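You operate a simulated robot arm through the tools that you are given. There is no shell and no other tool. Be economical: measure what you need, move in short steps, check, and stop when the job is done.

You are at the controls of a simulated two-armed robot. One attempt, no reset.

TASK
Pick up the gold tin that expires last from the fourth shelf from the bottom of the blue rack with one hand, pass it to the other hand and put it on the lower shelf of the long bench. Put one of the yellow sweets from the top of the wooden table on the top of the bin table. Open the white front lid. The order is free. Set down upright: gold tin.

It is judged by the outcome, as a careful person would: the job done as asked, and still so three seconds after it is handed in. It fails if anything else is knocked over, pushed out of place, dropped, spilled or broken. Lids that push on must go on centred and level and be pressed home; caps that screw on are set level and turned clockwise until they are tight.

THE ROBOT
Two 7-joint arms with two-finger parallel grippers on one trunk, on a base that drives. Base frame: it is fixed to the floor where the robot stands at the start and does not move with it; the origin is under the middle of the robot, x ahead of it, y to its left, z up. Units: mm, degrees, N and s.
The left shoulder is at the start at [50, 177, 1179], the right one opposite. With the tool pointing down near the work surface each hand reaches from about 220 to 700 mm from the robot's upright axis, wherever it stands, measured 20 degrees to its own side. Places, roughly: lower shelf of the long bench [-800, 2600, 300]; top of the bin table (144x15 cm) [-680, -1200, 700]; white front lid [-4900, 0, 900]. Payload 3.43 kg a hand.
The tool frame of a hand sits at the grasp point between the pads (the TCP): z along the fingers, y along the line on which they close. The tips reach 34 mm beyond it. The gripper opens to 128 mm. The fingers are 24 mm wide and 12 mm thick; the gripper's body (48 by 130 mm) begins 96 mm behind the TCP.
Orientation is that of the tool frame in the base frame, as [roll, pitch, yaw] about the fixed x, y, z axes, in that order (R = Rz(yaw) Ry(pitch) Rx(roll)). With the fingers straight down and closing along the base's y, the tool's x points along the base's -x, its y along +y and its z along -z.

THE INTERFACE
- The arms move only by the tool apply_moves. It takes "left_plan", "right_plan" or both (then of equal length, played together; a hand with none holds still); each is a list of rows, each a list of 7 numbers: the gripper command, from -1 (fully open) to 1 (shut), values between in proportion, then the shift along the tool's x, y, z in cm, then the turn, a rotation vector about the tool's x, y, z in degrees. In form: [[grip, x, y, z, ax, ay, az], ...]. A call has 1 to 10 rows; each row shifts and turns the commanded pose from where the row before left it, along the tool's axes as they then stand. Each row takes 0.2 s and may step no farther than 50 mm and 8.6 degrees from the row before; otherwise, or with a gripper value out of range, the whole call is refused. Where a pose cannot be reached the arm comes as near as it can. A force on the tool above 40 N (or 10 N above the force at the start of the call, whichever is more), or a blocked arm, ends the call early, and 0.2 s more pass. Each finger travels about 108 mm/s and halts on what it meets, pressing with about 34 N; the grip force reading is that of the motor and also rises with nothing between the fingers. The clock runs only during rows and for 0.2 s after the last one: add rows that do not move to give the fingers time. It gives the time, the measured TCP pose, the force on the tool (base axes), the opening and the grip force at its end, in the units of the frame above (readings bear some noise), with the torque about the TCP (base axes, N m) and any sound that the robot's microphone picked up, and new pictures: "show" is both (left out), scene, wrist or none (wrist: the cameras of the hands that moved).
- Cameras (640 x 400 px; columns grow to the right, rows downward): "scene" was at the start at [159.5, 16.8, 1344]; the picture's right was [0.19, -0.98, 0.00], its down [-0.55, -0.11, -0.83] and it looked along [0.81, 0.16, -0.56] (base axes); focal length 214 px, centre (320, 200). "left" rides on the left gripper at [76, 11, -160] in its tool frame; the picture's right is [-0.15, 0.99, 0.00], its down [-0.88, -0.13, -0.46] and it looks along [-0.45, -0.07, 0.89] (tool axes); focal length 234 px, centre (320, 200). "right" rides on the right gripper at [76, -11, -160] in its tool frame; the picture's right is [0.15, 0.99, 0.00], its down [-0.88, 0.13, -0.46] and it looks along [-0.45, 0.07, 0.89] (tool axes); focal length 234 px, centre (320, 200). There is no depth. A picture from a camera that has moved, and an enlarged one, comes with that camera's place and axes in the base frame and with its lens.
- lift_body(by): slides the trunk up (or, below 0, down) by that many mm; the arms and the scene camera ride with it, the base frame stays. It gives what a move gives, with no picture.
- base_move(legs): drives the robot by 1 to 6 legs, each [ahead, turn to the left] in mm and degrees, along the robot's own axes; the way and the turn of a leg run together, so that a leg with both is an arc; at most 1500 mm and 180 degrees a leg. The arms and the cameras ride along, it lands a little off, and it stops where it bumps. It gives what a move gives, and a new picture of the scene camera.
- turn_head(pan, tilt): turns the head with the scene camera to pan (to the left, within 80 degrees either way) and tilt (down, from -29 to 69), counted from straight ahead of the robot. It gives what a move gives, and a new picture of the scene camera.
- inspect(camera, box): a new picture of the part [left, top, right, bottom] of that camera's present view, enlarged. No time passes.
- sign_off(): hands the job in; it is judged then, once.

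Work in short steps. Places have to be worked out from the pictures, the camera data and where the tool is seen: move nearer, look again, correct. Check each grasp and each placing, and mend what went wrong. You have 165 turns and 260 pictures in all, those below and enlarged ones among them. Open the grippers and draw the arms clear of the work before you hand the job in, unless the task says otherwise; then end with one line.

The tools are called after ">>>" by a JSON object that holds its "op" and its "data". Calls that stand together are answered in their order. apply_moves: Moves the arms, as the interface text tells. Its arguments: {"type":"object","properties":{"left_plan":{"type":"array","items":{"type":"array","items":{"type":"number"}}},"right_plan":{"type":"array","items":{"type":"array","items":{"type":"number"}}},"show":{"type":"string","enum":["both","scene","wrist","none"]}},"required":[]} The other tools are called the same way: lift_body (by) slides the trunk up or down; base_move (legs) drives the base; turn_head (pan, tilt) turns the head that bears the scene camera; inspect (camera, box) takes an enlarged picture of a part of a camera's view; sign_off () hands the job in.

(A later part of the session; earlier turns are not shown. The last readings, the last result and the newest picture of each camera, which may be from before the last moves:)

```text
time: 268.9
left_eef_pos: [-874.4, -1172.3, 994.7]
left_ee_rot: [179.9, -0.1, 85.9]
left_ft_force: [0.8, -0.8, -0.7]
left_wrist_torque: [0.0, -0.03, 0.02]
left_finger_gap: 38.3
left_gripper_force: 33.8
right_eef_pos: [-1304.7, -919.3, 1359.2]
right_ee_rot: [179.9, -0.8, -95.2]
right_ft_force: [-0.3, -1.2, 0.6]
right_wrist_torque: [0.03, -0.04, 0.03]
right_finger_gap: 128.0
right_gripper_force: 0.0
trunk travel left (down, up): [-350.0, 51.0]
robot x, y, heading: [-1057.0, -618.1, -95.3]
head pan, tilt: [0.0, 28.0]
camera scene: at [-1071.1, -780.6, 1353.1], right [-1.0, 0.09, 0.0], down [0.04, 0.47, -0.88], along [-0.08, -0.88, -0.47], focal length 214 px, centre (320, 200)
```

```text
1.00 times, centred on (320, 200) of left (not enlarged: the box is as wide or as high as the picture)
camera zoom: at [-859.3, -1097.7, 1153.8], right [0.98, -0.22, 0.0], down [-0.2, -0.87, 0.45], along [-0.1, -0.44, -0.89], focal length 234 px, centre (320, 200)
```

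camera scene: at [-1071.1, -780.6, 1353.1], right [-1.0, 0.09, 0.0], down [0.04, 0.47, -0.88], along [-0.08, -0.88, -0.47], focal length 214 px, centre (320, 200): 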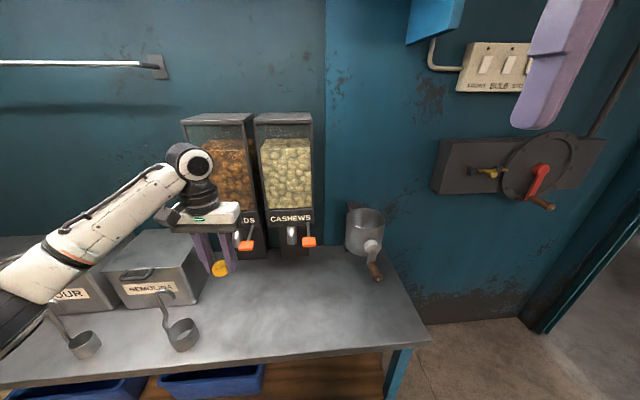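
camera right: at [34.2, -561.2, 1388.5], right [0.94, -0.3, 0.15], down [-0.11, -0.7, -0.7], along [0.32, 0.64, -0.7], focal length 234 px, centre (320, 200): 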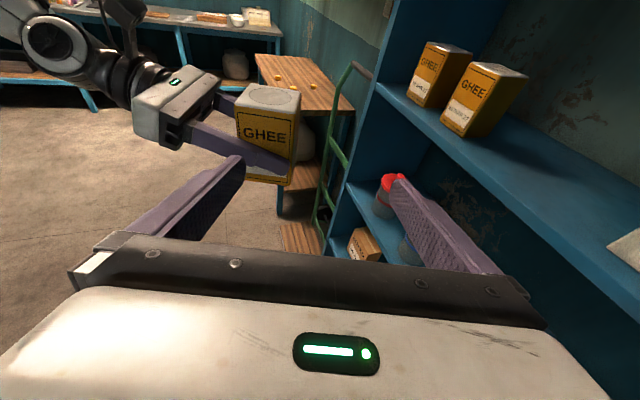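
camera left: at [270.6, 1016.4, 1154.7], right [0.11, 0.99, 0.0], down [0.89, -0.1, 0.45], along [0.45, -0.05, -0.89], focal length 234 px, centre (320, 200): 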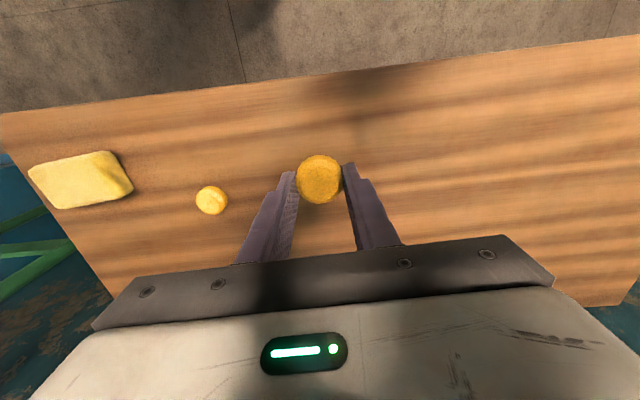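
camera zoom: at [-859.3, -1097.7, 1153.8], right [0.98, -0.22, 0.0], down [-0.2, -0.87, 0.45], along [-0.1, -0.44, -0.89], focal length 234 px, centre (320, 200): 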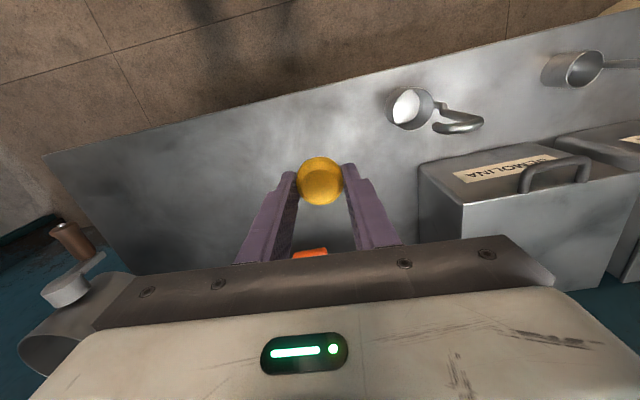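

The area below is clear. I shift 60 mm away from the box and scoop and descend 200 mm.

>>> {"op": "apply_moves", "data": {"left_plan": [[1, 1, -3, 0, 0, 0, 0], [1, 1, -3, 0, 0, 0, 0], [1, 0, 0, 4, 0, 0, 0], [1, 0, 0, 4, 0, 0, 0], [1, 0, 0, 4, 0, 0, 0], [1, 0, 0, 4, 0, 0, 0], [1, 0, 0, 2, 0, 0, 0]]}}

```text
time: 270.6
left_eef_pos: [-933.1, -1147.1, 813.7]
left_ee_rot: [179.9, 0.0, 85.8]
left_ft_force: [0.6, -0.1, -0.7]
left_wrist_torque: [0.04, 0.0, 0.04]
left_finger_gap: 38.1
left_gripper_force: 33.8
right_eef_pos: [-1306.6, -918.8, 1358.7]
right_ee_rot: [179.9, -0.8, -95.3]
right_ft_force: [0.3, -0.3, 0.2]
right_wrist_torque: [0.0, -0.02, 0.03]
right_finger_gap: 128.1
right_gripper_force: 0.1
trunk travel left (down, up): [-350.0, 51.0]
robot x, y, heading: [-1060.1, -620.7, -95.1]
head pan, tilt: [0.0, 28.0]
camera scene: at [-1071.0, -779.8, 1353.3], right [-1.0, 0.09, 0.0], down [0.04, 0.47, -0.88], along [-0.08, -0.88, -0.47], focal length 214 px, centre (320, 200)
camera left: at [-917.4, -1071.4, 973.4], right [0.98, -0.22, 0.0], down [-0.2, -0.87, 0.46], along [-0.1, -0.45, -0.89], focal length 234 px, centre (320, 200)
```

scene: 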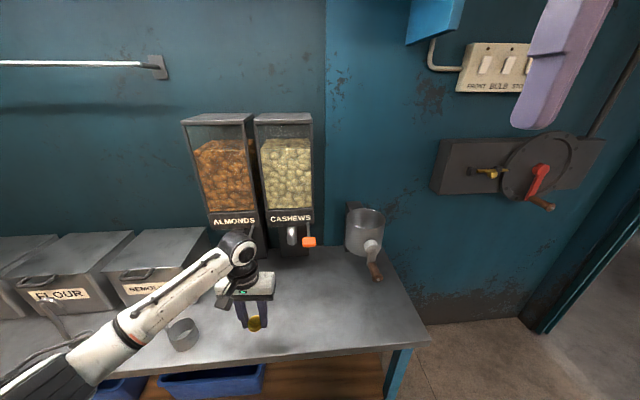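
left: 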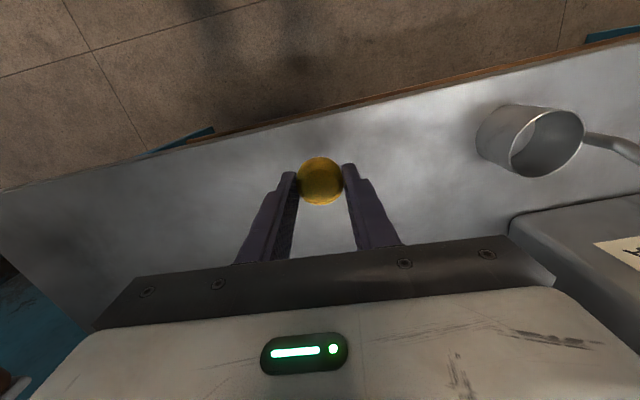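

Edge is ~45 mm in front; I go 40 mm further in and descend in 1 cm steps until contact.

>>> {"op": "apply_moves", "data": {"left_plan": [[1, -4, 0, 0, 0, 0, 0], [1, 0, 0, 1, 0, 0, 0], [1, 0, 0, 1, 0, 0, 0], [1, 0, 0, 1, 0, 0, 0], [1, 0, 0, 0.8, 0, 0, 0], [1, 0, 0, 0.8, 0, 0, 0], [1, 0, 0, 0.8, 0, 0, 0]], "show": "wrist"}}

```text
time: 272.1
left_eef_pos: [-935.7, -1187.9, 760.6]
left_ee_rot: [-180.0, 0.0, 85.8]
left_ft_force: [-0.2, 0.0, -0.4]
left_wrist_torque: [-0.01, -0.02, 0.01]
left_finger_gap: 38.0
left_gripper_force: 34.3
right_eef_pos: [-1305.5, -918.7, 1358.8]
right_ee_rot: [179.9, -0.9, -95.2]
right_ft_force: [0.5, 1.1, -0.1]
right_wrist_torque: [0.0, -0.02, 0.04]
right_finger_gap: 127.9
right_gripper_force: 0.1
trunk travel left (down, up): [-350.0, 51.0]
robot x, y, heading: [-1060.3, -617.9, -95.1]
head pan, tilt: [0.0, 28.0]
camera left: at [-920.2, -1113.1, 920.0], right [0.98, -0.22, 0.0], down [-0.2, -0.87, 0.46], along [-0.1, -0.45, -0.89], focal length 234 px, centre (320, 200)
```

left: 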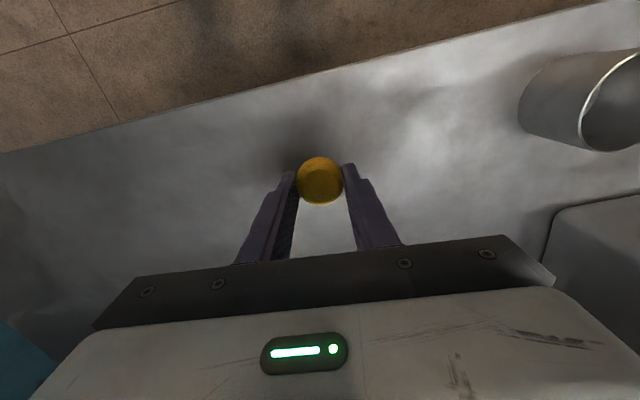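

Shadow is closing in; not yet in contact. I continue in small steps.

>>> {"op": "apply_moves", "data": {"left_plan": [[1, 0, 0, 0.6, 0, 0, 0], [1, 0, 0, 0.6, 0, 0, 0], [1, 0, 0, 0.6, 0, 0, 0], [1, 0, 0, 0.6, 0, 0, 0], [1, 0, 0, 0.6, 0, 0, 0]], "show": "wrist"}}

```text
time: 273.4
left_eef_pos: [-935.3, -1188.7, 733.7]
left_ee_rot: [179.8, 0.3, 85.7]
left_ft_force: [2.9, 4.3, 16.9]
left_wrist_torque: [0.29, -0.16, -0.04]
left_finger_gap: 38.1
left_gripper_force: 34.0
right_eef_pos: [-1305.6, -916.3, 1359.3]
right_ee_rot: [179.8, -1.0, -95.3]
right_ft_force: [0.1, 0.5, 0.6]
right_wrist_torque: [-0.01, -0.01, 0.0]
right_finger_gap: 128.0
right_gripper_force: 0.1
trunk travel left (down, up): [-350.0, 51.0]
robot x, y, heading: [-1060.2, -618.1, -95.3]
head pan, tilt: [0.0, 28.0]
camera left: at [-919.7, -1112.4, 892.9], right [0.98, -0.22, 0.0], down [-0.19, -0.87, 0.46], along [-0.1, -0.45, -0.89], focal length 234 px, centre (320, 200)
```

left: 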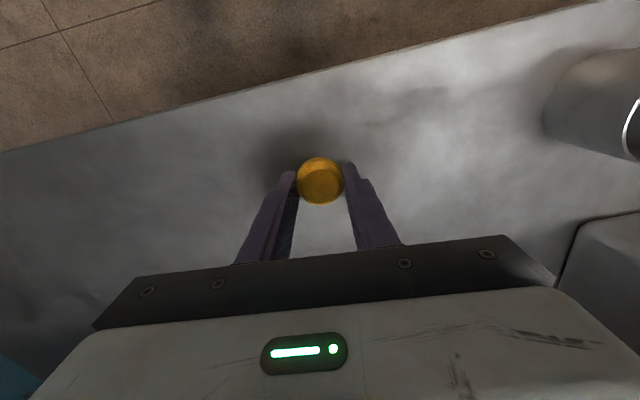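

Contact at z 734. I ease 2 mm, open slowly and rise.

>>> {"op": "apply_moves", "data": {"left_plan": [[1, 0, 0, -0.3, 0, 0, 0], [0.3, 0, 0, 0, 0, 0, 0], [0, 0, 0, 0, 0, 0, 0], [-0.2, 0, 0, 0, 0, 0, 0], [-0.2, 0, 0, -3, 0, 0, 0], [-0.2, 0, 0, -4, 0, 0, 0], [-0.2, 0, 0, -4, 0, 0, 0], [-0.2, 0, 0, -4, 0, 0, 0], [-0.2, 0, 0, -4, 0, 0, 0]]}}

```text
time: 275.4
left_eef_pos: [-936.9, -1186.5, 924.6]
left_ee_rot: [179.9, -0.1, 85.8]
left_ft_force: [-0.1, 0.2, -0.5]
left_wrist_torque: [0.02, -0.01, -0.02]
left_finger_gap: 76.9
left_gripper_force: 0.0
right_eef_pos: [-1305.3, -917.7, 1360.0]
right_ee_rot: [179.8, -0.9, -95.3]
right_ft_force: [0.4, 0.1, 0.2]
right_wrist_torque: [-0.03, 0.01, -0.02]
right_finger_gap: 128.0
right_gripper_force: 0.0
trunk travel left (down, up): [-350.0, 51.0]
robot x, y, heading: [-1057.8, -615.8, -95.1]
head pan, tilt: [0.0, 28.0]
camera scene: at [-1070.9, -779.4, 1353.3], right [-1.0, 0.09, 0.0], down [0.04, 0.47, -0.88], along [-0.08, -0.88, -0.47], focal length 214 px, centre (320, 200)
camera left: at [-921.8, -1112.5, 1083.7], right [0.98, -0.22, 0.0], down [-0.2, -0.87, 0.45], along [-0.1, -0.44, -0.89], focal length 234 px, centre (320, 200)
```

scene: 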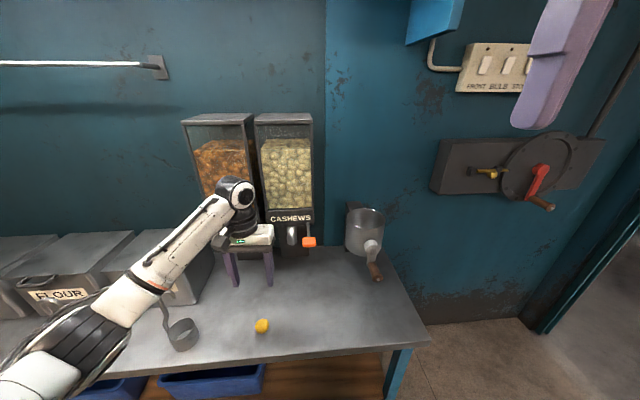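
left: 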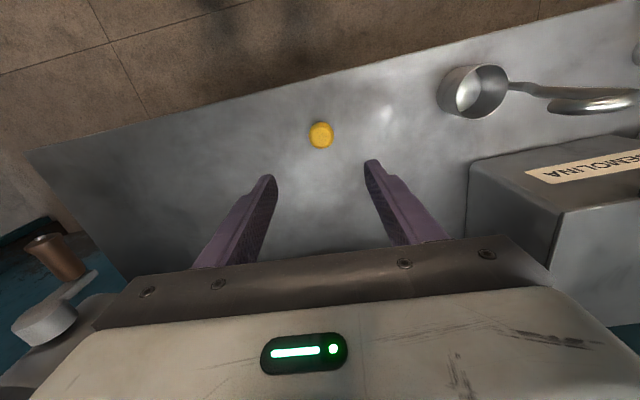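

The sweet sits on the bin table. Now the white front lid far behind (-x). I back off, turn to face that way and look.

>>> {"op": "base_move", "data": {"legs": [[-350, 0], [0, -85]]}}

>>> {"op": "turn_head", "data": {"pan": 0, "tilt": 12}}

```text
time: 281.2
left_eef_pos: [-1578.2, -454.3, 924.1]
left_ee_rot: [179.9, 0.0, 2.2]
left_ft_force: [0.1, 0.5, 0.5]
left_wrist_torque: [0.0, -0.02, 0.01]
left_finger_gap: 76.5
left_gripper_force: 0.1
right_eef_pos: [-1350.8, -58.1, 1358.6]
right_ee_rot: [179.9, -0.9, -178.8]
right_ft_force: [0.1, 0.9, 0.5]
right_wrist_torque: [-0.01, 0.01, -0.03]
right_finger_gap: 127.8
right_gripper_force: 0.1
trunk travel left (down, up): [-350.0, 51.0]
robot x, y, heading: [-1026.1, -269.4, -178.8]
head pan, tilt: [0.0, 28.0]
camera scene: at [-1184.9, -273.8, 1353.3], right [-0.02, 1.0, 0.0], down [0.47, 0.01, -0.88], along [-0.88, -0.02, -0.47], focal length 214 px, centre (320, 200)
```

scene: 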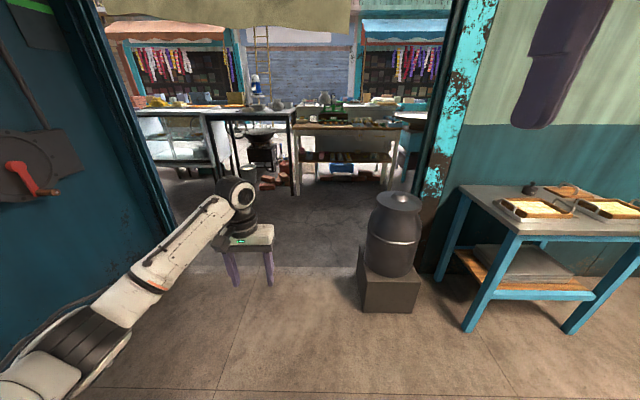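

```text
time: 282.0
left_eef_pos: [-1577.8, -455.0, 924.3]
left_ee_rot: [179.8, 0.0, 2.1]
left_ft_force: [0.6, -0.6, 0.6]
left_wrist_torque: [-0.02, 0.0, 0.01]
left_finger_gap: 76.7
left_gripper_force: 0.0
right_eef_pos: [-1352.3, -58.2, 1358.6]
right_ee_rot: [179.8, -1.0, -178.9]
right_ft_force: [0.3, 0.3, -0.1]
right_wrist_torque: [-0.01, -0.01, 0.03]
right_finger_gap: 128.2
right_gripper_force: 0.0
trunk travel left (down, up): [-350.0, 51.0]
robot x, y, heading: [-1023.7, -273.1, -179.0]
head pan, tilt: [0.0, 12.0]
camera scene: at [-1187.0, -274.0, 1379.1], right [-0.02, 1.0, 0.0], down [0.21, 0.0, -0.98], along [-0.98, -0.02, -0.21], focal length 214 px, centre (320, 200)
```

scene: 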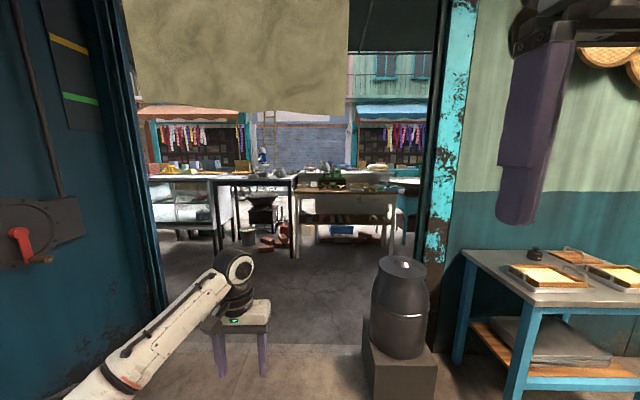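

>>> {"op": "inspect", "data": {"camera": "scene", "box": [140, 130, 450, 270]}}

```text
2.06 times, centred on (295, 200) of scene
camera zoom: at [-1187.0, -274.0, 1379.1], right [-0.02, 1.0, 0.0], down [0.21, 0.0, -0.98], along [-0.98, -0.02, -0.21], focal length 443 px, centre (372, 200)
```

zoom: 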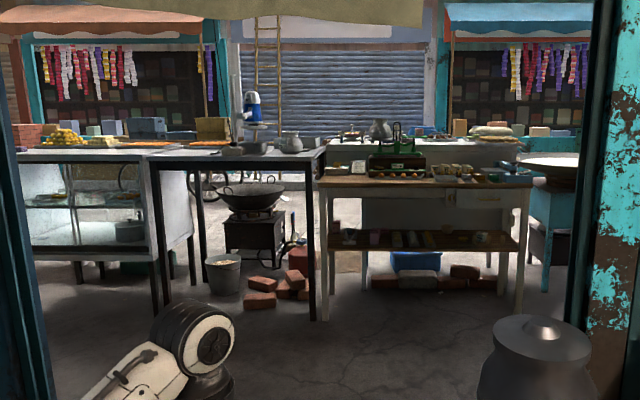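

The target area lies outside past the doorway, behind the stalls. I drive through the doorway (y≈-500) and look closer.

>>> {"op": "base_move", "data": {"legs": [[0, 10], [1400, 0], [0, -10]]}}

>>> {"op": "inspect", "data": {"camera": "scene", "box": [200, 100, 520, 300]}}

```text
time: 290.3
left_eef_pos: [-2933.6, -746.3, 923.9]
left_ee_rot: [179.9, 0.0, 3.4]
left_ft_force: [-0.3, -0.7, -0.1]
left_wrist_torque: [-0.02, -0.05, 0.01]
left_finger_gap: 76.8
left_gripper_force: 0.0
right_eef_pos: [-2714.6, -345.7, 1359.0]
right_ee_rot: [179.9, -0.9, -177.8]
right_ft_force: [-0.1, 0.8, -0.6]
right_wrist_torque: [-0.04, 0.01, 0.03]
right_finger_gap: 127.7
right_gripper_force: 0.1
trunk travel left (down, up): [-350.0, 51.0]
robot x, y, heading: [-2387.7, -549.0, -177.8]
head pan, tilt: [0.0, 12.0]
camera scene: at [-2546.6, -557.9, 1379.2], right [-0.04, 1.0, 0.0], down [0.21, 0.01, -0.98], along [-0.98, -0.04, -0.21], focal length 214 px, centre (320, 200)
```

scene: 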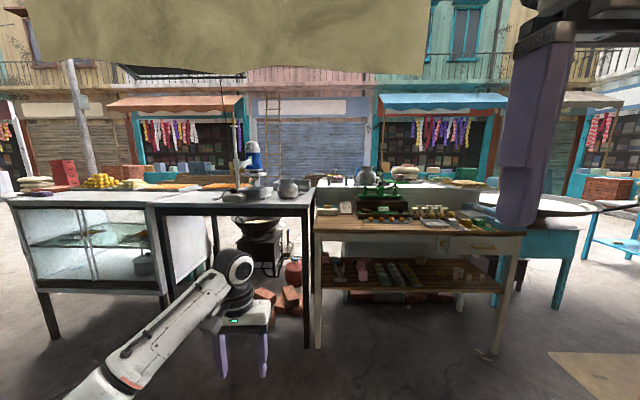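

```text
2.00 times, centred on (360, 200) of scene
camera zoom: at [-2546.6, -557.9, 1379.2], right [-0.04, 1.0, 0.0], down [0.21, 0.01, -0.98], along [-0.98, -0.04, -0.21], focal length 429 px, centre (240, 200)
```

zoom: 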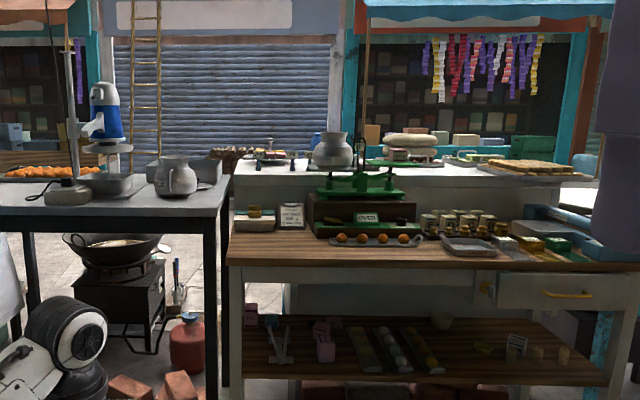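

A long white counter stands behind the wooden counter. I look to both sides for a way around.

>>> {"op": "turn_head", "data": {"pan": -50, "tilt": 15}}

>>> {"op": "turn_head", "data": {"pan": 50, "tilt": 15}}

```text
time: 291.5
left_eef_pos: [-2933.2, -745.9, 923.7]
left_ee_rot: [179.9, -0.1, 3.4]
left_ft_force: [-0.3, -0.5, -0.1]
left_wrist_torque: [-0.01, 0.01, 0.01]
left_finger_gap: 76.8
left_gripper_force: 0.0
right_eef_pos: [-2715.8, -346.6, 1358.5]
right_ee_rot: [179.8, -0.9, -177.7]
right_ft_force: [0.2, 0.3, -0.6]
right_wrist_torque: [0.01, 0.02, -0.04]
right_finger_gap: 127.9
right_gripper_force: 0.1
trunk travel left (down, up): [-350.0, 51.0]
robot x, y, heading: [-2387.3, -551.4, -177.6]
head pan, tilt: [-50.0, 15.0]
camera scene: at [-2516.5, -485.6, 1374.3], right [0.74, 0.67, 0.0], down [0.17, -0.19, -0.97], along [-0.65, 0.71, -0.26], focal length 214 px, centre (320, 200)
```

scene: 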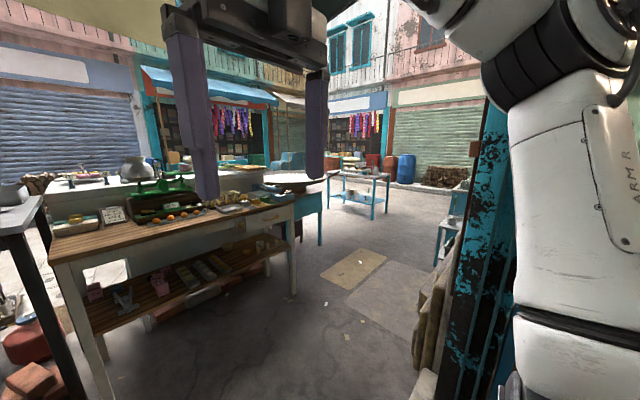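

```text
time: 293.2
left_eef_pos: [-2933.2, -746.8, 924.4]
left_ee_rot: [179.8, -0.1, 3.4]
left_ft_force: [-0.2, -0.3, -0.1]
left_wrist_torque: [-0.01, -0.01, 0.0]
left_finger_gap: 76.7
left_gripper_force: 0.0
right_eef_pos: [-2716.1, -345.7, 1359.6]
right_ee_rot: [179.8, -0.9, -177.7]
right_ft_force: [-0.3, 0.0, 0.0]
right_wrist_torque: [-0.05, 0.02, 0.05]
right_finger_gap: 127.7
right_gripper_force: 0.0
trunk travel left (down, up): [-350.0, 51.0]
robot x, y, heading: [-2384.3, -548.4, -177.3]
head pan, tilt: [50.0, 15.0]
camera scene: at [-2510.6, -628.5, 1374.3], right [-0.79, 0.61, 0.0], down [0.16, 0.2, -0.97], along [-0.59, -0.76, -0.26], focal length 214 px, centre (320, 200)
```

scene: 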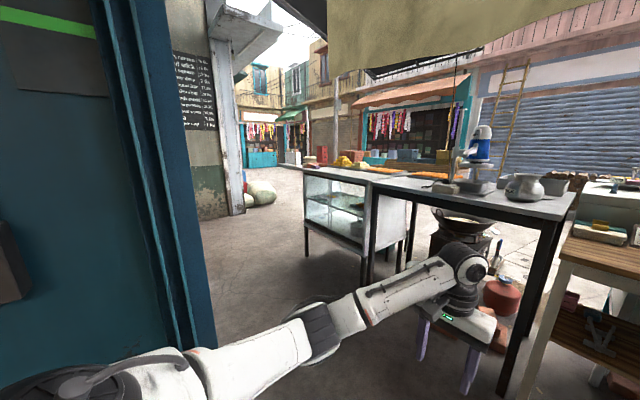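

Both sides are open street. I tuck the left arm up and in first, then go round the right side.

>>> {"op": "apply_moves", "data": {"left_plan": [[-1, 2.5, 0, -3.5, 0, 0, 0], [-1, 2.5, 0, -3.5, 0, 0, 0], [-1, 2.5, 0, -3.5, 0, 0, 0], [-1, 2.5, 0, -3.5, 0, 0, 0], [-1, 2.5, 0, -3.5, 0, 0, 0], [-1, 2.5, 0, -3.5, 0, 0, 0], [-1, 2.5, 0, -3.5, 0, 0, 0]], "show": "none"}}

>>> {"op": "base_move", "data": {"legs": [[650, 0], [0, -80]]}}

>>> {"op": "turn_head", "data": {"pan": 20, "tilt": 15}}

```text
time: 294.8
left_eef_pos: [-2758.3, -736.7, 1169.9]
left_ee_rot: [179.8, -0.2, 3.4]
left_ft_force: [0.6, -0.4, -0.4]
left_wrist_torque: [0.02, 0.01, 0.0]
left_finger_gap: 128.1
left_gripper_force: 0.1
right_eef_pos: [-2715.0, -346.2, 1357.9]
right_ee_rot: [179.9, -0.8, -177.6]
right_ft_force: [-0.4, -0.1, 0.0]
right_wrist_torque: [-0.05, 0.01, 0.06]
right_finger_gap: 128.2
right_gripper_force: 0.1
trunk travel left (down, up): [-350.0, 51.0]
robot x, y, heading: [-2391.2, -549.9, -177.8]
head pan, tilt: [50.0, 15.0]
```

```text
time: 301.9
left_eef_pos: [-3283.0, -236.3, 1169.1]
left_ee_rot: [179.9, 0.0, -77.4]
left_ft_force: [0.1, 0.6, 0.2]
left_wrist_torque: [0.03, -0.02, 0.03]
left_finger_gap: 128.0
left_gripper_force: 0.0
right_eef_pos: [-2890.2, -217.2, 1359.1]
right_ee_rot: [180.0, -0.9, 101.6]
right_ft_force: [0.0, -0.4, 0.3]
right_wrist_torque: [-0.01, 0.04, 0.01]
right_finger_gap: 128.1
right_gripper_force: 0.1
trunk travel left (down, up): [-350.0, 51.0]
robot x, y, heading: [-3040.8, -577.7, 101.6]
head pan, tilt: [50.0, 15.0]
camera scene: at [-3133.7, -463.8, 1374.3], right [0.48, 0.88, 0.0], down [0.23, -0.12, -0.97], along [-0.85, 0.46, -0.26], focal length 214 px, centre (320, 200)
```

scene: 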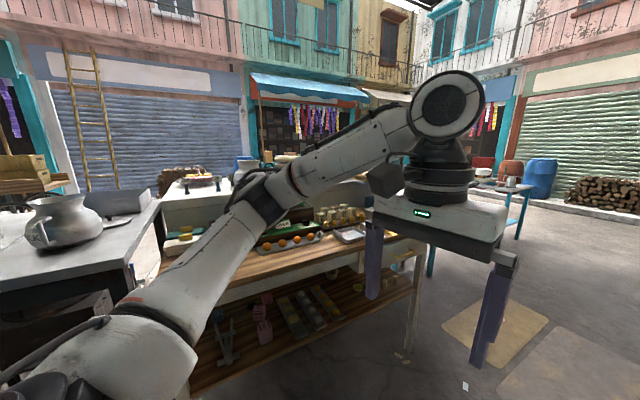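

```text
time: 302.9
left_eef_pos: [-3283.7, -237.0, 1169.6]
left_ee_rot: [179.9, 0.0, -77.4]
left_ft_force: [0.8, -0.4, 0.6]
left_wrist_torque: [-0.02, -0.03, 0.0]
left_finger_gap: 128.1
left_gripper_force: 0.1
right_eef_pos: [-2890.6, -219.1, 1358.8]
right_ee_rot: [179.8, -0.9, 101.6]
right_ft_force: [0.4, 0.2, 0.8]
right_wrist_torque: [0.04, 0.0, -0.01]
right_finger_gap: 128.0
right_gripper_force: 0.1
trunk travel left (down, up): [-350.0, 51.0]
robot x, y, heading: [-3039.4, -571.8, 101.7]
head pan, tilt: [20.0, 15.0]
camera scene: at [-3100.7, -428.7, 1374.3], right [0.85, 0.52, 0.0], down [0.14, -0.22, -0.97], along [-0.51, 0.82, -0.26], focal length 214 px, centre (320, 200)
```

scene: 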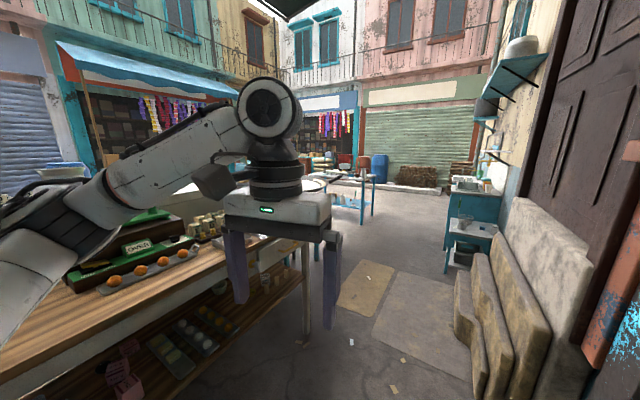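

The lane ahead is free. I drive 1400 mm and look left past the counter's end.

>>> {"op": "base_move", "data": {"legs": [[1450, 0]]}}

>>> {"op": "turn_head", "data": {"pan": 70, "tilt": 18}}

```text
time: 310.1
left_eef_pos: [-3552.8, 1202.6, 1169.7]
left_ee_rot: [179.8, 0.0, -78.9]
left_ft_force: [-0.5, -0.6, 0.2]
left_wrist_torque: [-0.04, 0.02, 0.0]
left_finger_gap: 128.1
left_gripper_force: 0.0
right_eef_pos: [-3159.3, 1213.1, 1359.3]
right_ee_rot: [179.8, -0.8, 100.3]
right_ft_force: [-0.4, 0.6, 0.0]
right_wrist_torque: [0.0, 0.01, 0.02]
right_finger_gap: 128.2
right_gripper_force: 0.2
trunk travel left (down, up): [-350.0, 51.0]
robot x, y, heading: [-3318.4, 855.6, 100.1]
head pan, tilt: [20.0, 15.0]
camera scene: at [-3373.7, 1007.5, 1374.3], right [0.86, 0.5, 0.0], down [0.13, -0.22, -0.97], along [-0.49, 0.83, -0.26], focal length 214 px, centre (320, 200)
```

scene: 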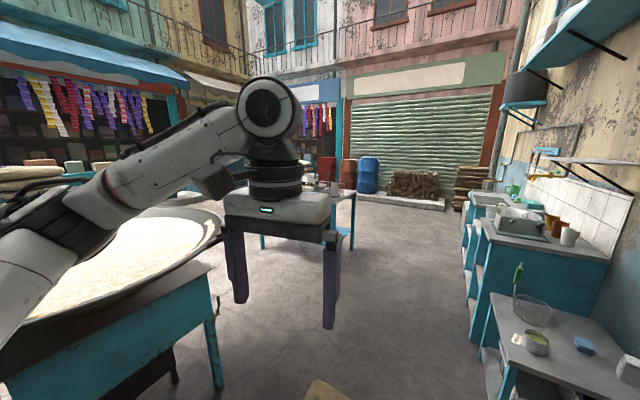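

```text
time: 311.3
left_eef_pos: [-3552.2, 1202.5, 1169.3]
left_ee_rot: [179.9, 0.0, -78.8]
left_ft_force: [-0.1, -0.1, 0.1]
left_wrist_torque: [-0.02, 0.01, -0.02]
left_finger_gap: 127.8
left_gripper_force: 0.0
right_eef_pos: [-3159.1, 1213.3, 1358.9]
right_ee_rot: [179.8, -0.8, 100.1]
right_ft_force: [-0.3, -0.2, 0.5]
right_wrist_torque: [-0.01, 0.0, 0.0]
right_finger_gap: 127.9
right_gripper_force: 0.2
trunk travel left (down, up): [-350.0, 51.0]
robot x, y, heading: [-3317.2, 859.4, 100.2]
head pan, tilt: [70.0, 18.0]
camera scene: at [-3418.6, 942.5, 1369.4], right [0.17, 0.99, 0.0], down [0.3, -0.05, -0.95], along [-0.94, 0.16, -0.31], focal length 214 px, centre (320, 200)
```

scene: 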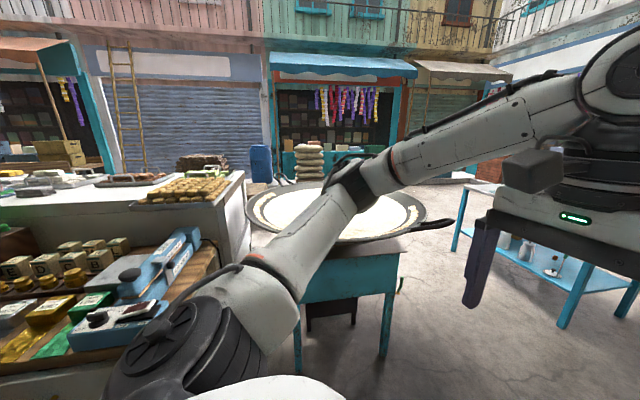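

The white body continues behind; I go further round: past the big bowl via y≈2350 and then west.

>>> {"op": "base_move", "data": {"legs": [[0, 4], [1500, 0], [0, 76], [1400, 0]]}}

>>> {"op": "turn_head", "data": {"pan": 60, "tilt": 15}}

```text
time: 329.0
left_eef_pos: [-5450.5, 2170.8, 1168.9]
left_ee_rot: [179.9, 0.0, 0.8]
left_ft_force: [-0.1, -0.8, -1.1]
left_wrist_torque: [0.03, -0.01, 0.01]
left_finger_gap: 128.1
left_gripper_force: 0.0
right_eef_pos: [-5388.6, 2559.5, 1359.7]
right_ee_rot: [179.7, -0.9, 179.9]
right_ft_force: [-1.0, -0.1, -0.6]
right_wrist_torque: [0.03, -0.03, 0.03]
right_finger_gap: 127.8
right_gripper_force: 0.1
trunk travel left (down, up): [-350.0, 51.0]
robot x, y, heading: [-5068.5, 2345.3, 179.8]
head pan, tilt: [70.0, 18.0]
camera scene: at [-5168.8, 2253.0, 1369.4], right [-0.94, 0.34, 0.0], down [0.11, 0.29, -0.95], along [-0.33, -0.89, -0.31], focal length 214 px, centre (320, 200)
```

scene: 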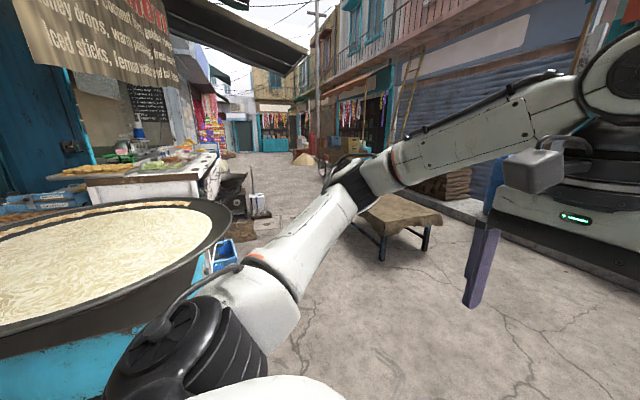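

```text
time: 329.7
left_eef_pos: [-5450.7, 2171.8, 1169.0]
left_ee_rot: [179.9, 0.0, 0.8]
left_ft_force: [-0.2, -0.2, 0.0]
left_wrist_torque: [-0.03, 0.0, -0.01]
left_finger_gap: 127.8
left_gripper_force: 0.1
right_eef_pos: [-5389.7, 2561.0, 1358.6]
right_ee_rot: [179.8, -0.9, 179.8]
right_ft_force: [0.2, 0.6, 0.2]
right_wrist_torque: [-0.01, 0.01, 0.01]
right_finger_gap: 128.1
right_gripper_force: 0.1
trunk travel left (down, up): [-350.0, 51.0]
robot x, y, heading: [-5068.3, 2339.2, 179.9]
head pan, tilt: [60.0, 15.0]
camera scene: at [-5183.3, 2259.8, 1374.3], right [-0.86, 0.5, 0.0], down [0.13, 0.22, -0.97], along [-0.48, -0.84, -0.26], focal length 214 px, centre (320, 200)
```

scene: 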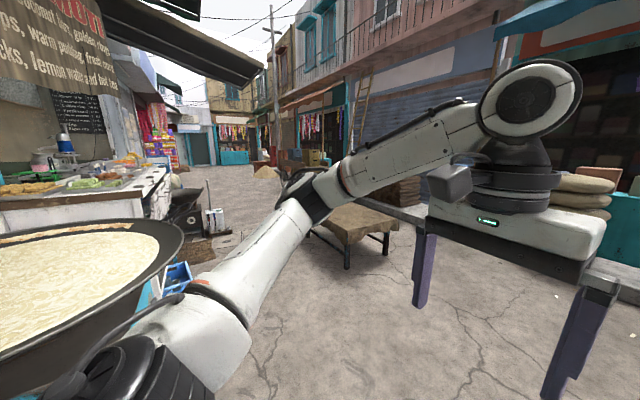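

The white counter's far (west) face is around x≈-4900, so the front lid faces west. I continue west, then turn to look at it.

>>> {"op": "base_move", "data": {"legs": [[550, 0], [0, 90], [1300, 0], [0, 40]]}}

>>> {"op": "turn_head", "data": {"pan": 10, "tilt": 22}}

```text
time: 344.6
left_eef_pos: [-5319.2, 858.9, 1169.9]
left_ee_rot: [179.9, 0.0, 128.0]
left_ft_force: [-1.0, -0.7, 0.5]
left_wrist_torque: [-0.01, -0.02, 0.0]
left_finger_gap: 128.0
left_gripper_force: 0.0
right_eef_pos: [-5663.6, 673.8, 1358.6]
right_ee_rot: [179.8, -0.9, -53.1]
right_ft_force: [0.0, 0.0, 0.5]
right_wrist_torque: [0.02, 0.04, 0.01]
right_finger_gap: 127.9
right_gripper_force: 0.1
trunk travel left (down, up): [-350.0, 51.0]
robot x, y, heading: [-5684.9, 1062.7, -53.1]
head pan, tilt: [60.0, 15.0]
camera scene: at [-5546.1, 1016.5, 1374.3], right [0.12, -0.99, 0.0], down [-0.26, -0.03, -0.97], along [0.96, 0.12, -0.26], focal length 214 px, centre (320, 200)
```

scene: 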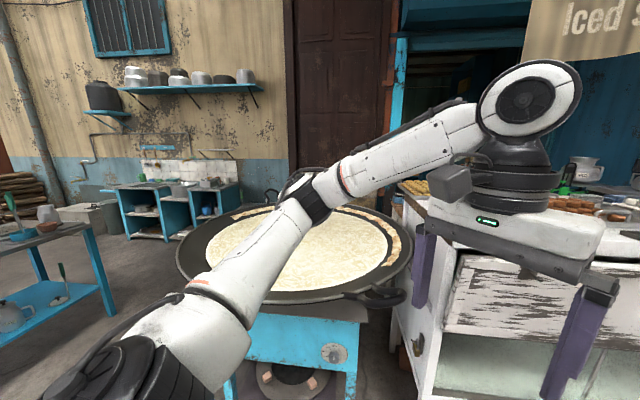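

```text
time: 345.7
left_eef_pos: [-5318.3, 860.1, 1169.0]
left_ee_rot: [179.8, 0.0, 128.0]
left_ft_force: [0.5, -0.3, 0.4]
left_wrist_torque: [-0.01, 0.02, -0.02]
left_finger_gap: 128.0
left_gripper_force: 0.1
right_eef_pos: [-5664.7, 672.6, 1358.1]
right_ee_rot: [179.8, -0.9, -52.9]
right_ft_force: [1.3, -0.2, 0.2]
right_wrist_torque: [0.0, 0.0, 0.0]
right_finger_gap: 127.6
right_gripper_force: 0.1
trunk travel left (down, up): [-350.0, 51.0]
robot x, y, heading: [-5683.6, 1062.9, -53.1]
head pan, tilt: [10.0, 22.0]
camera scene: at [-5571.2, 941.7, 1362.9], right [-0.68, -0.73, 0.0], down [-0.27, 0.26, -0.93], along [0.68, -0.63, -0.37], focal length 214 px, centre (320, 200)
```

scene: 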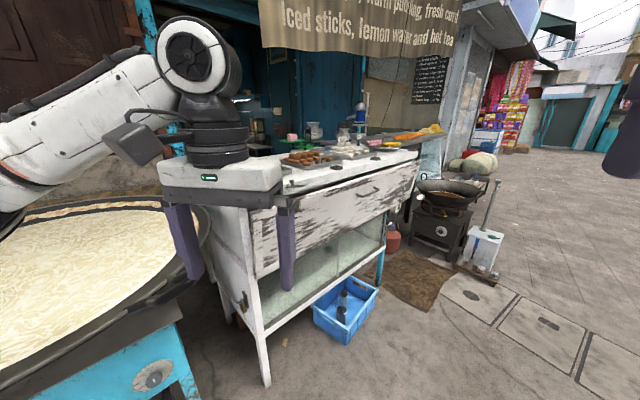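

There is the white cart's front panel with a handle. I drive in front of it, facing +x.

>>> {"op": "base_move", "data": {"legs": [[0, -33], [1040, 0], [0, 86]]}}

>>> {"op": "turn_head", "data": {"pan": 0, "tilt": 30}}

```text
time: 356.4
left_eef_pos: [-5225.1, 199.5, 1169.7]
left_ee_rot: [179.9, -0.1, -178.1]
left_ft_force: [0.0, 0.2, 0.0]
left_wrist_torque: [0.01, 0.01, -0.04]
left_finger_gap: 127.9
left_gripper_force: 0.1
right_eef_pos: [-5279.6, -190.4, 1359.6]
right_ee_rot: [179.9, -0.9, 0.9]
right_ft_force: [0.2, 0.6, 0.2]
right_wrist_torque: [-0.01, -0.01, 0.02]
right_finger_gap: 128.2
right_gripper_force: 0.0
trunk travel left (down, up): [-350.0, 51.0]
robot x, y, heading: [-5601.4, 24.4, 1.2]
head pan, tilt: [10.0, 22.0]
camera scene: at [-5439.9, 41.1, 1362.9], right [0.19, -0.98, 0.0], down [-0.37, -0.07, -0.93], along [0.91, 0.18, -0.37], focal length 214 px, centre (320, 200)
```

scene: 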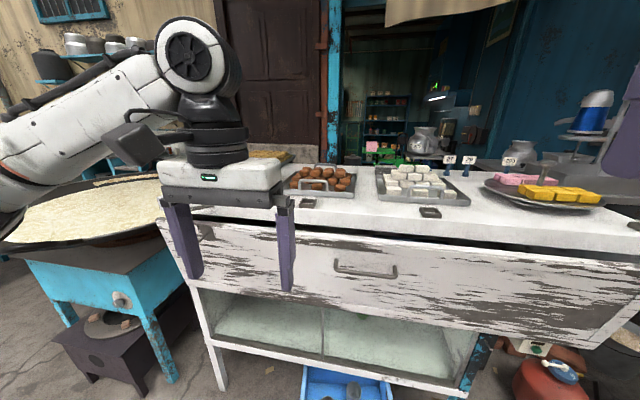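

```text
time: 357.1
left_eef_pos: [-5226.9, 199.2, 1169.8]
left_ee_rot: [179.9, 0.0, -178.1]
left_ft_force: [-0.1, 0.3, 0.8]
left_wrist_torque: [0.0, 0.02, -0.01]
left_finger_gap: 128.0
left_gripper_force: 0.0
right_eef_pos: [-5279.5, -190.4, 1359.1]
right_ee_rot: [179.9, -0.9, 0.9]
right_ft_force: [-0.9, 0.2, 0.8]
right_wrist_torque: [0.0, -0.05, -0.01]
right_finger_gap: 127.9
right_gripper_force: 0.1
trunk travel left (down, up): [-350.0, 51.0]
robot x, y, heading: [-5603.3, 24.8, 1.0]
head pan, tilt: [0.0, 30.0]
camera scene: at [-5440.7, 24.8, 1350.1], right [0.02, -1.0, 0.0], down [-0.5, -0.01, -0.87], along [0.87, 0.01, -0.5], focal length 214 px, centre (320, 200)
```

scene: 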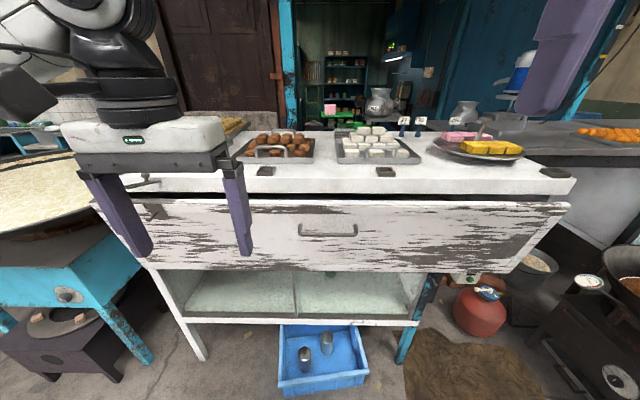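

The panel with the bar handle is the front lid. I enlarge it to find hinges.

>>> {"op": "inspect", "data": {"camera": "scene", "box": [90, 140, 350, 330]}}

>>> {"op": "inspect", "data": {"camera": "scene", "box": [330, 140, 590, 330]}}

```text
2.11 times, centred on (220, 235) of scene
camera zoom: at [-5440.7, 24.8, 1350.1], right [0.02, -1.0, 0.0], down [-0.5, -0.01, -0.87], along [0.87, 0.01, -0.5], focal length 452 px, centre (530, 126)
```

zoom: 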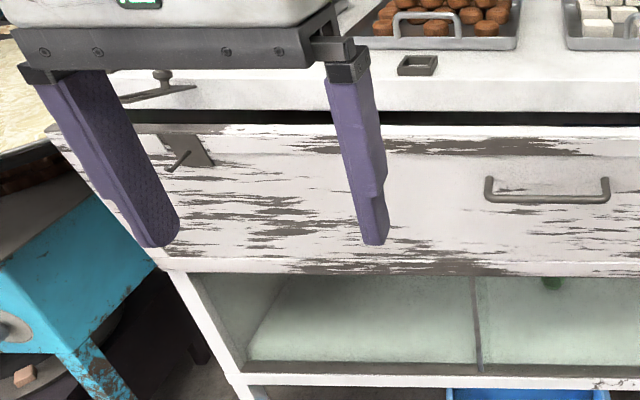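

```text
2.11 times, centred on (460, 235) of scene
camera zoom: at [-5440.7, 24.8, 1350.1], right [0.02, -1.0, 0.0], down [-0.5, -0.01, -0.87], along [0.87, 0.01, -0.5], focal length 452 px, centre (25, 126)
```

zoom: 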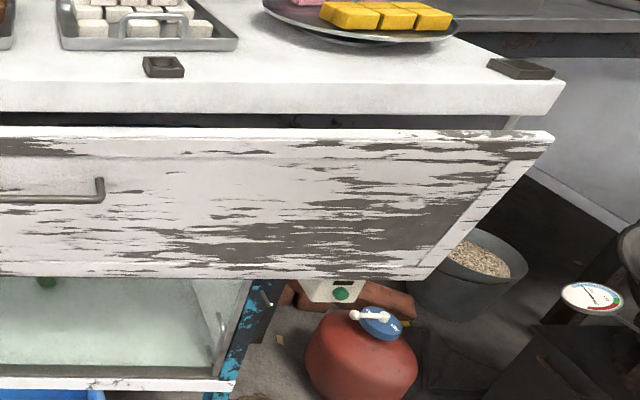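

There's a latch-like part at the left top corner. I check the left wrist camera for a closer view.

>>> {"op": "inspect", "data": {"camera": "left", "box": [0, 0, 640, 400]}}

>>> {"op": "turn_head", "data": {"pan": 25, "tilt": 38}}

```text
1.00 times, centred on (320, 200) of left (not enlarged: the box is as wide or as high as the picture)
camera zoom: at [-5302.4, 207.4, 1328.5], right [0.11, 0.99, 0.0], down [0.88, -0.1, 0.46], along [0.45, -0.05, -0.89], focal length 234 px, centre (320, 200)
```

zoom: 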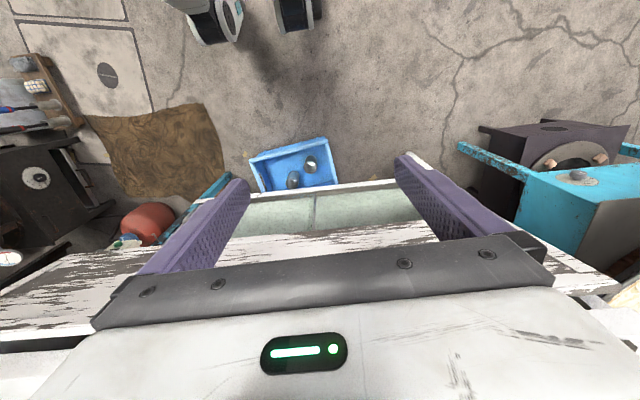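

```text
time: 358.0
left_eef_pos: [-5226.0, 199.2, 1169.1]
left_ee_rot: [179.9, 0.0, -178.0]
left_ft_force: [-0.1, 0.2, 0.4]
left_wrist_torque: [-0.01, 0.03, 0.01]
left_finger_gap: 127.8
left_gripper_force: 0.1
right_eef_pos: [-5279.9, -190.1, 1358.6]
right_ee_rot: [179.9, -0.8, 0.9]
right_ft_force: [-0.6, -0.3, -0.2]
right_wrist_torque: [0.0, 0.01, 0.01]
right_finger_gap: 128.0
right_gripper_force: 0.0
trunk travel left (down, up): [-350.0, 51.0]
robot x, y, heading: [-5604.9, 25.5, 0.9]
head pan, tilt: [25.0, 38.0]
camera scene: at [-5453.4, 61.0, 1337.8], right [0.44, -0.9, 0.0], down [-0.55, -0.27, -0.79], along [0.71, 0.34, -0.62], focal length 214 px, centre (320, 200)
```

scene: 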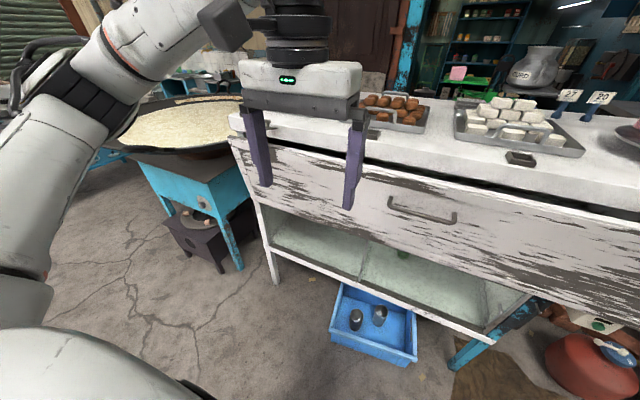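

The left hand blocks the latch. I move it up and back, and look again.

>>> {"op": "apply_moves", "data": {"left_plan": [[-1, 2.5, 3, -3, 0, 0, 0], [-1, 2, 3, -3, 0, 0, 0], [-1, 0, 3, -3, 0, 0, 0], [-1, 0, 3, -3, 0, 0, 0], [-1, 0, 3, -3, 0, 0, 0]], "show": "scene"}}

>>> {"op": "inspect", "data": {"camera": "scene", "box": [200, 80, 400, 205]}}

```text
time: 359.2
left_eef_pos: [-5267.6, 343.4, 1316.0]
left_ee_rot: [179.9, 0.0, -178.3]
left_ft_force: [0.9, -0.6, -0.3]
left_wrist_torque: [-0.02, 0.02, 0.01]
left_finger_gap: 127.9
left_gripper_force: 0.1
left hand out of reach, approached as far as the arm can: row 5
right_eef_pos: [-5279.0, -190.2, 1359.7]
right_ee_rot: [179.9, -0.9, 0.9]
right_ft_force: [1.0, -0.6, -0.8]
right_wrist_torque: [-0.01, 0.0, 0.03]
right_finger_gap: 128.1
right_gripper_force: 0.1
trunk travel left (down, up): [-350.0, 51.0]
robot x, y, heading: [-5604.3, 18.0, 0.7]
head pan, tilt: [25.0, 38.0]
camera scene: at [-5453.2, 60.8, 1337.7], right [0.44, -0.9, 0.0], down [-0.55, -0.27, -0.79], along [0.71, 0.34, -0.62], focal length 214 px, centre (320, 200)
```

scene: 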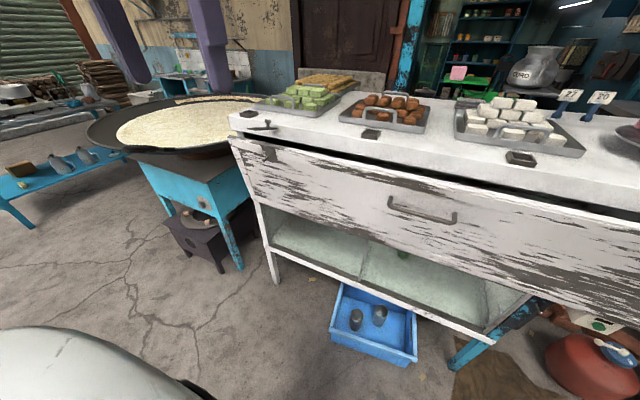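

```text
3.20 times, centred on (300, 142) of scene
camera zoom: at [-5453.2, 60.8, 1337.7], right [0.44, -0.9, 0.0], down [-0.55, -0.27, -0.79], along [0.71, 0.34, -0.62], focal length 686 px, centre (384, 384)
```

zoom: 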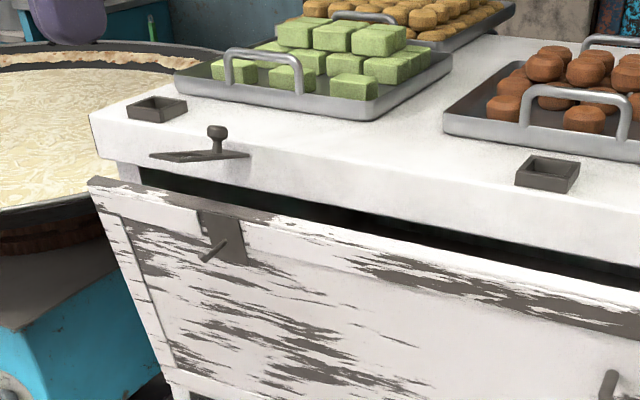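

There's a small turn-latch bar with a knob near the left top edge and a pin on the lid. I move the left wrist camera closer to see it.

>>> {"op": "apply_moves", "data": {"left_plan": [[-1, -3.7, 1.6, 1, 0, 0, 0], [-1, -3.7, 1.6, 1, 0, 0, 0], [-1, -3.7, 1.6, 1, 0, 0, 0], [-1, -3.7, 1.6, 1, 0, 0, 0]], "show": "wrist"}}

>>> {"op": "lift_body", "data": {"by": 50}}

>>> {"op": "turn_head", "data": {"pan": 10, "tilt": 40}}

```text
time: 360.2
left_eef_pos: [-5119.8, 412.5, 1272.4]
left_ee_rot: [180.0, -0.1, -178.1]
left_ft_force: [0.8, 0.5, 0.4]
left_wrist_torque: [0.03, 0.01, -0.01]
left_finger_gap: 128.0
left_gripper_force: 0.0
right_eef_pos: [-5278.6, -189.9, 1358.1]
right_ee_rot: [179.8, -0.9, 0.9]
right_ft_force: [1.4, -0.5, 0.0]
right_wrist_torque: [0.02, 0.0, 0.0]
right_finger_gap: 128.0
right_gripper_force: 0.2
trunk travel left (down, up): [-350.0, 51.0]
robot x, y, heading: [-5602.7, 24.7, 0.9]
head pan, tilt: [25.0, 38.0]
camera left: at [-5197.4, 421.4, 1432.3], right [0.11, 0.99, 0.0], down [0.88, -0.1, 0.45], along [0.45, -0.05, -0.89], focal length 234 px, centre (320, 200)
```

left: 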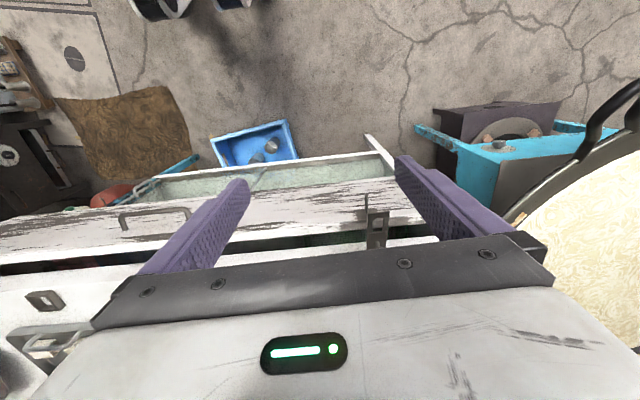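

```text
time: 361.1
left_eef_pos: [-5121.9, 412.3, 1322.9]
left_ee_rot: [179.9, 0.1, -178.0]
left_ft_force: [-0.3, -0.2, 0.5]
left_wrist_torque: [-0.01, 0.01, -0.03]
left_finger_gap: 127.9
left_gripper_force: 0.1
right_eef_pos: [-5279.4, -189.6, 1407.3]
right_ee_rot: [179.9, -0.9, 0.8]
right_ft_force: [0.0, 0.9, -0.5]
right_wrist_torque: [-0.02, 0.01, 0.01]
right_finger_gap: 127.8
right_gripper_force: 0.1
trunk travel left (down, up): [-400.0, 1.0]
robot x, y, heading: [-5603.0, 20.4, 1.1]
head pan, tilt: [25.0, 38.0]
```

```text
time: 361.9
left_eef_pos: [-5122.6, 413.0, 1323.8]
left_ee_rot: [179.8, 0.0, -178.0]
left_ft_force: [0.9, 0.2, 0.4]
left_wrist_torque: [0.03, -0.01, -0.01]
left_finger_gap: 128.0
left_gripper_force: 0.0
right_eef_pos: [-5279.5, -189.8, 1408.9]
right_ee_rot: [180.0, -0.9, 0.9]
right_ft_force: [0.0, 0.2, -0.1]
right_wrist_torque: [0.0, 0.02, 0.02]
right_finger_gap: 128.1
right_gripper_force: 0.1
trunk travel left (down, up): [-400.0, 1.0]
robot x, y, heading: [-5602.6, 24.4, 0.9]
head pan, tilt: [10.0, 40.0]
camera scene: at [-5447.6, 39.5, 1384.8], right [0.19, -0.98, 0.0], down [-0.63, -0.12, -0.77], along [0.75, 0.15, -0.64], focal length 214 px, centre (320, 200)
```

scene: 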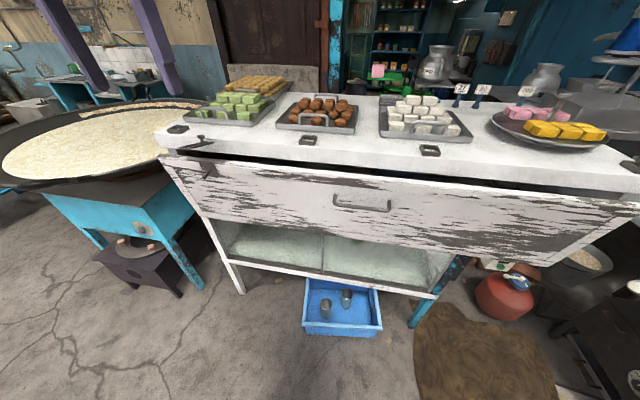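

I enlarge the latch in the wrist view.

>>> {"op": "inspect", "data": {"camera": "left", "box": [310, 150, 440, 230]}}

>>> {"op": "inspect", "data": {"camera": "scene", "box": [140, 110, 260, 190]}}

```text
4.92 times, centred on (375, 190) of left
camera zoom: at [-5198.9, 421.1, 1482.8], right [0.11, 0.99, 0.0], down [0.88, -0.1, 0.46], along [0.45, -0.05, -0.89], focal length 1153 px, centre (49, 249)
```

zoom: 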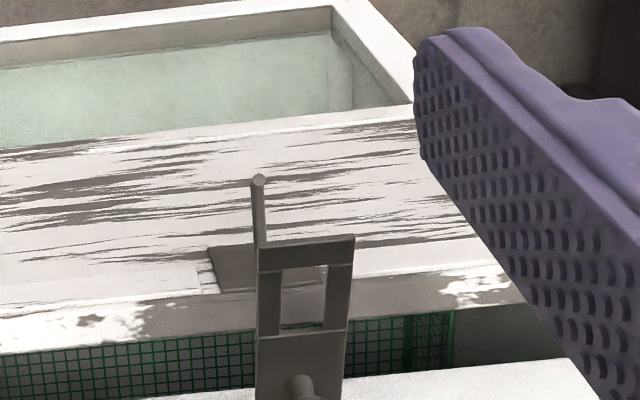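

```text
5.00 times, centred on (200, 150) of scene
camera zoom: at [-5447.6, 39.5, 1384.8], right [0.19, -0.98, 0.0], down [-0.63, -0.12, -0.77], along [0.75, 0.15, -0.64], focal length 1072 px, centre (920, 450)
```

zoom: 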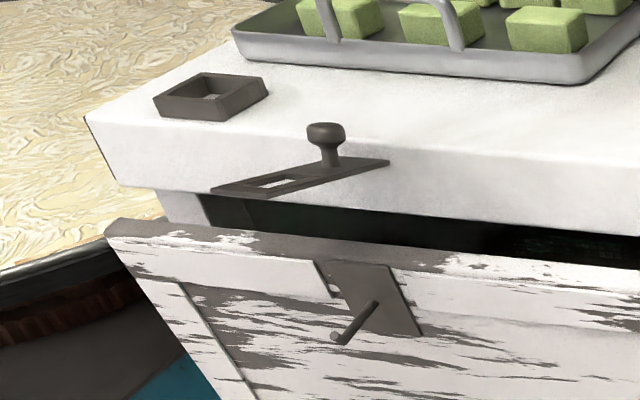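

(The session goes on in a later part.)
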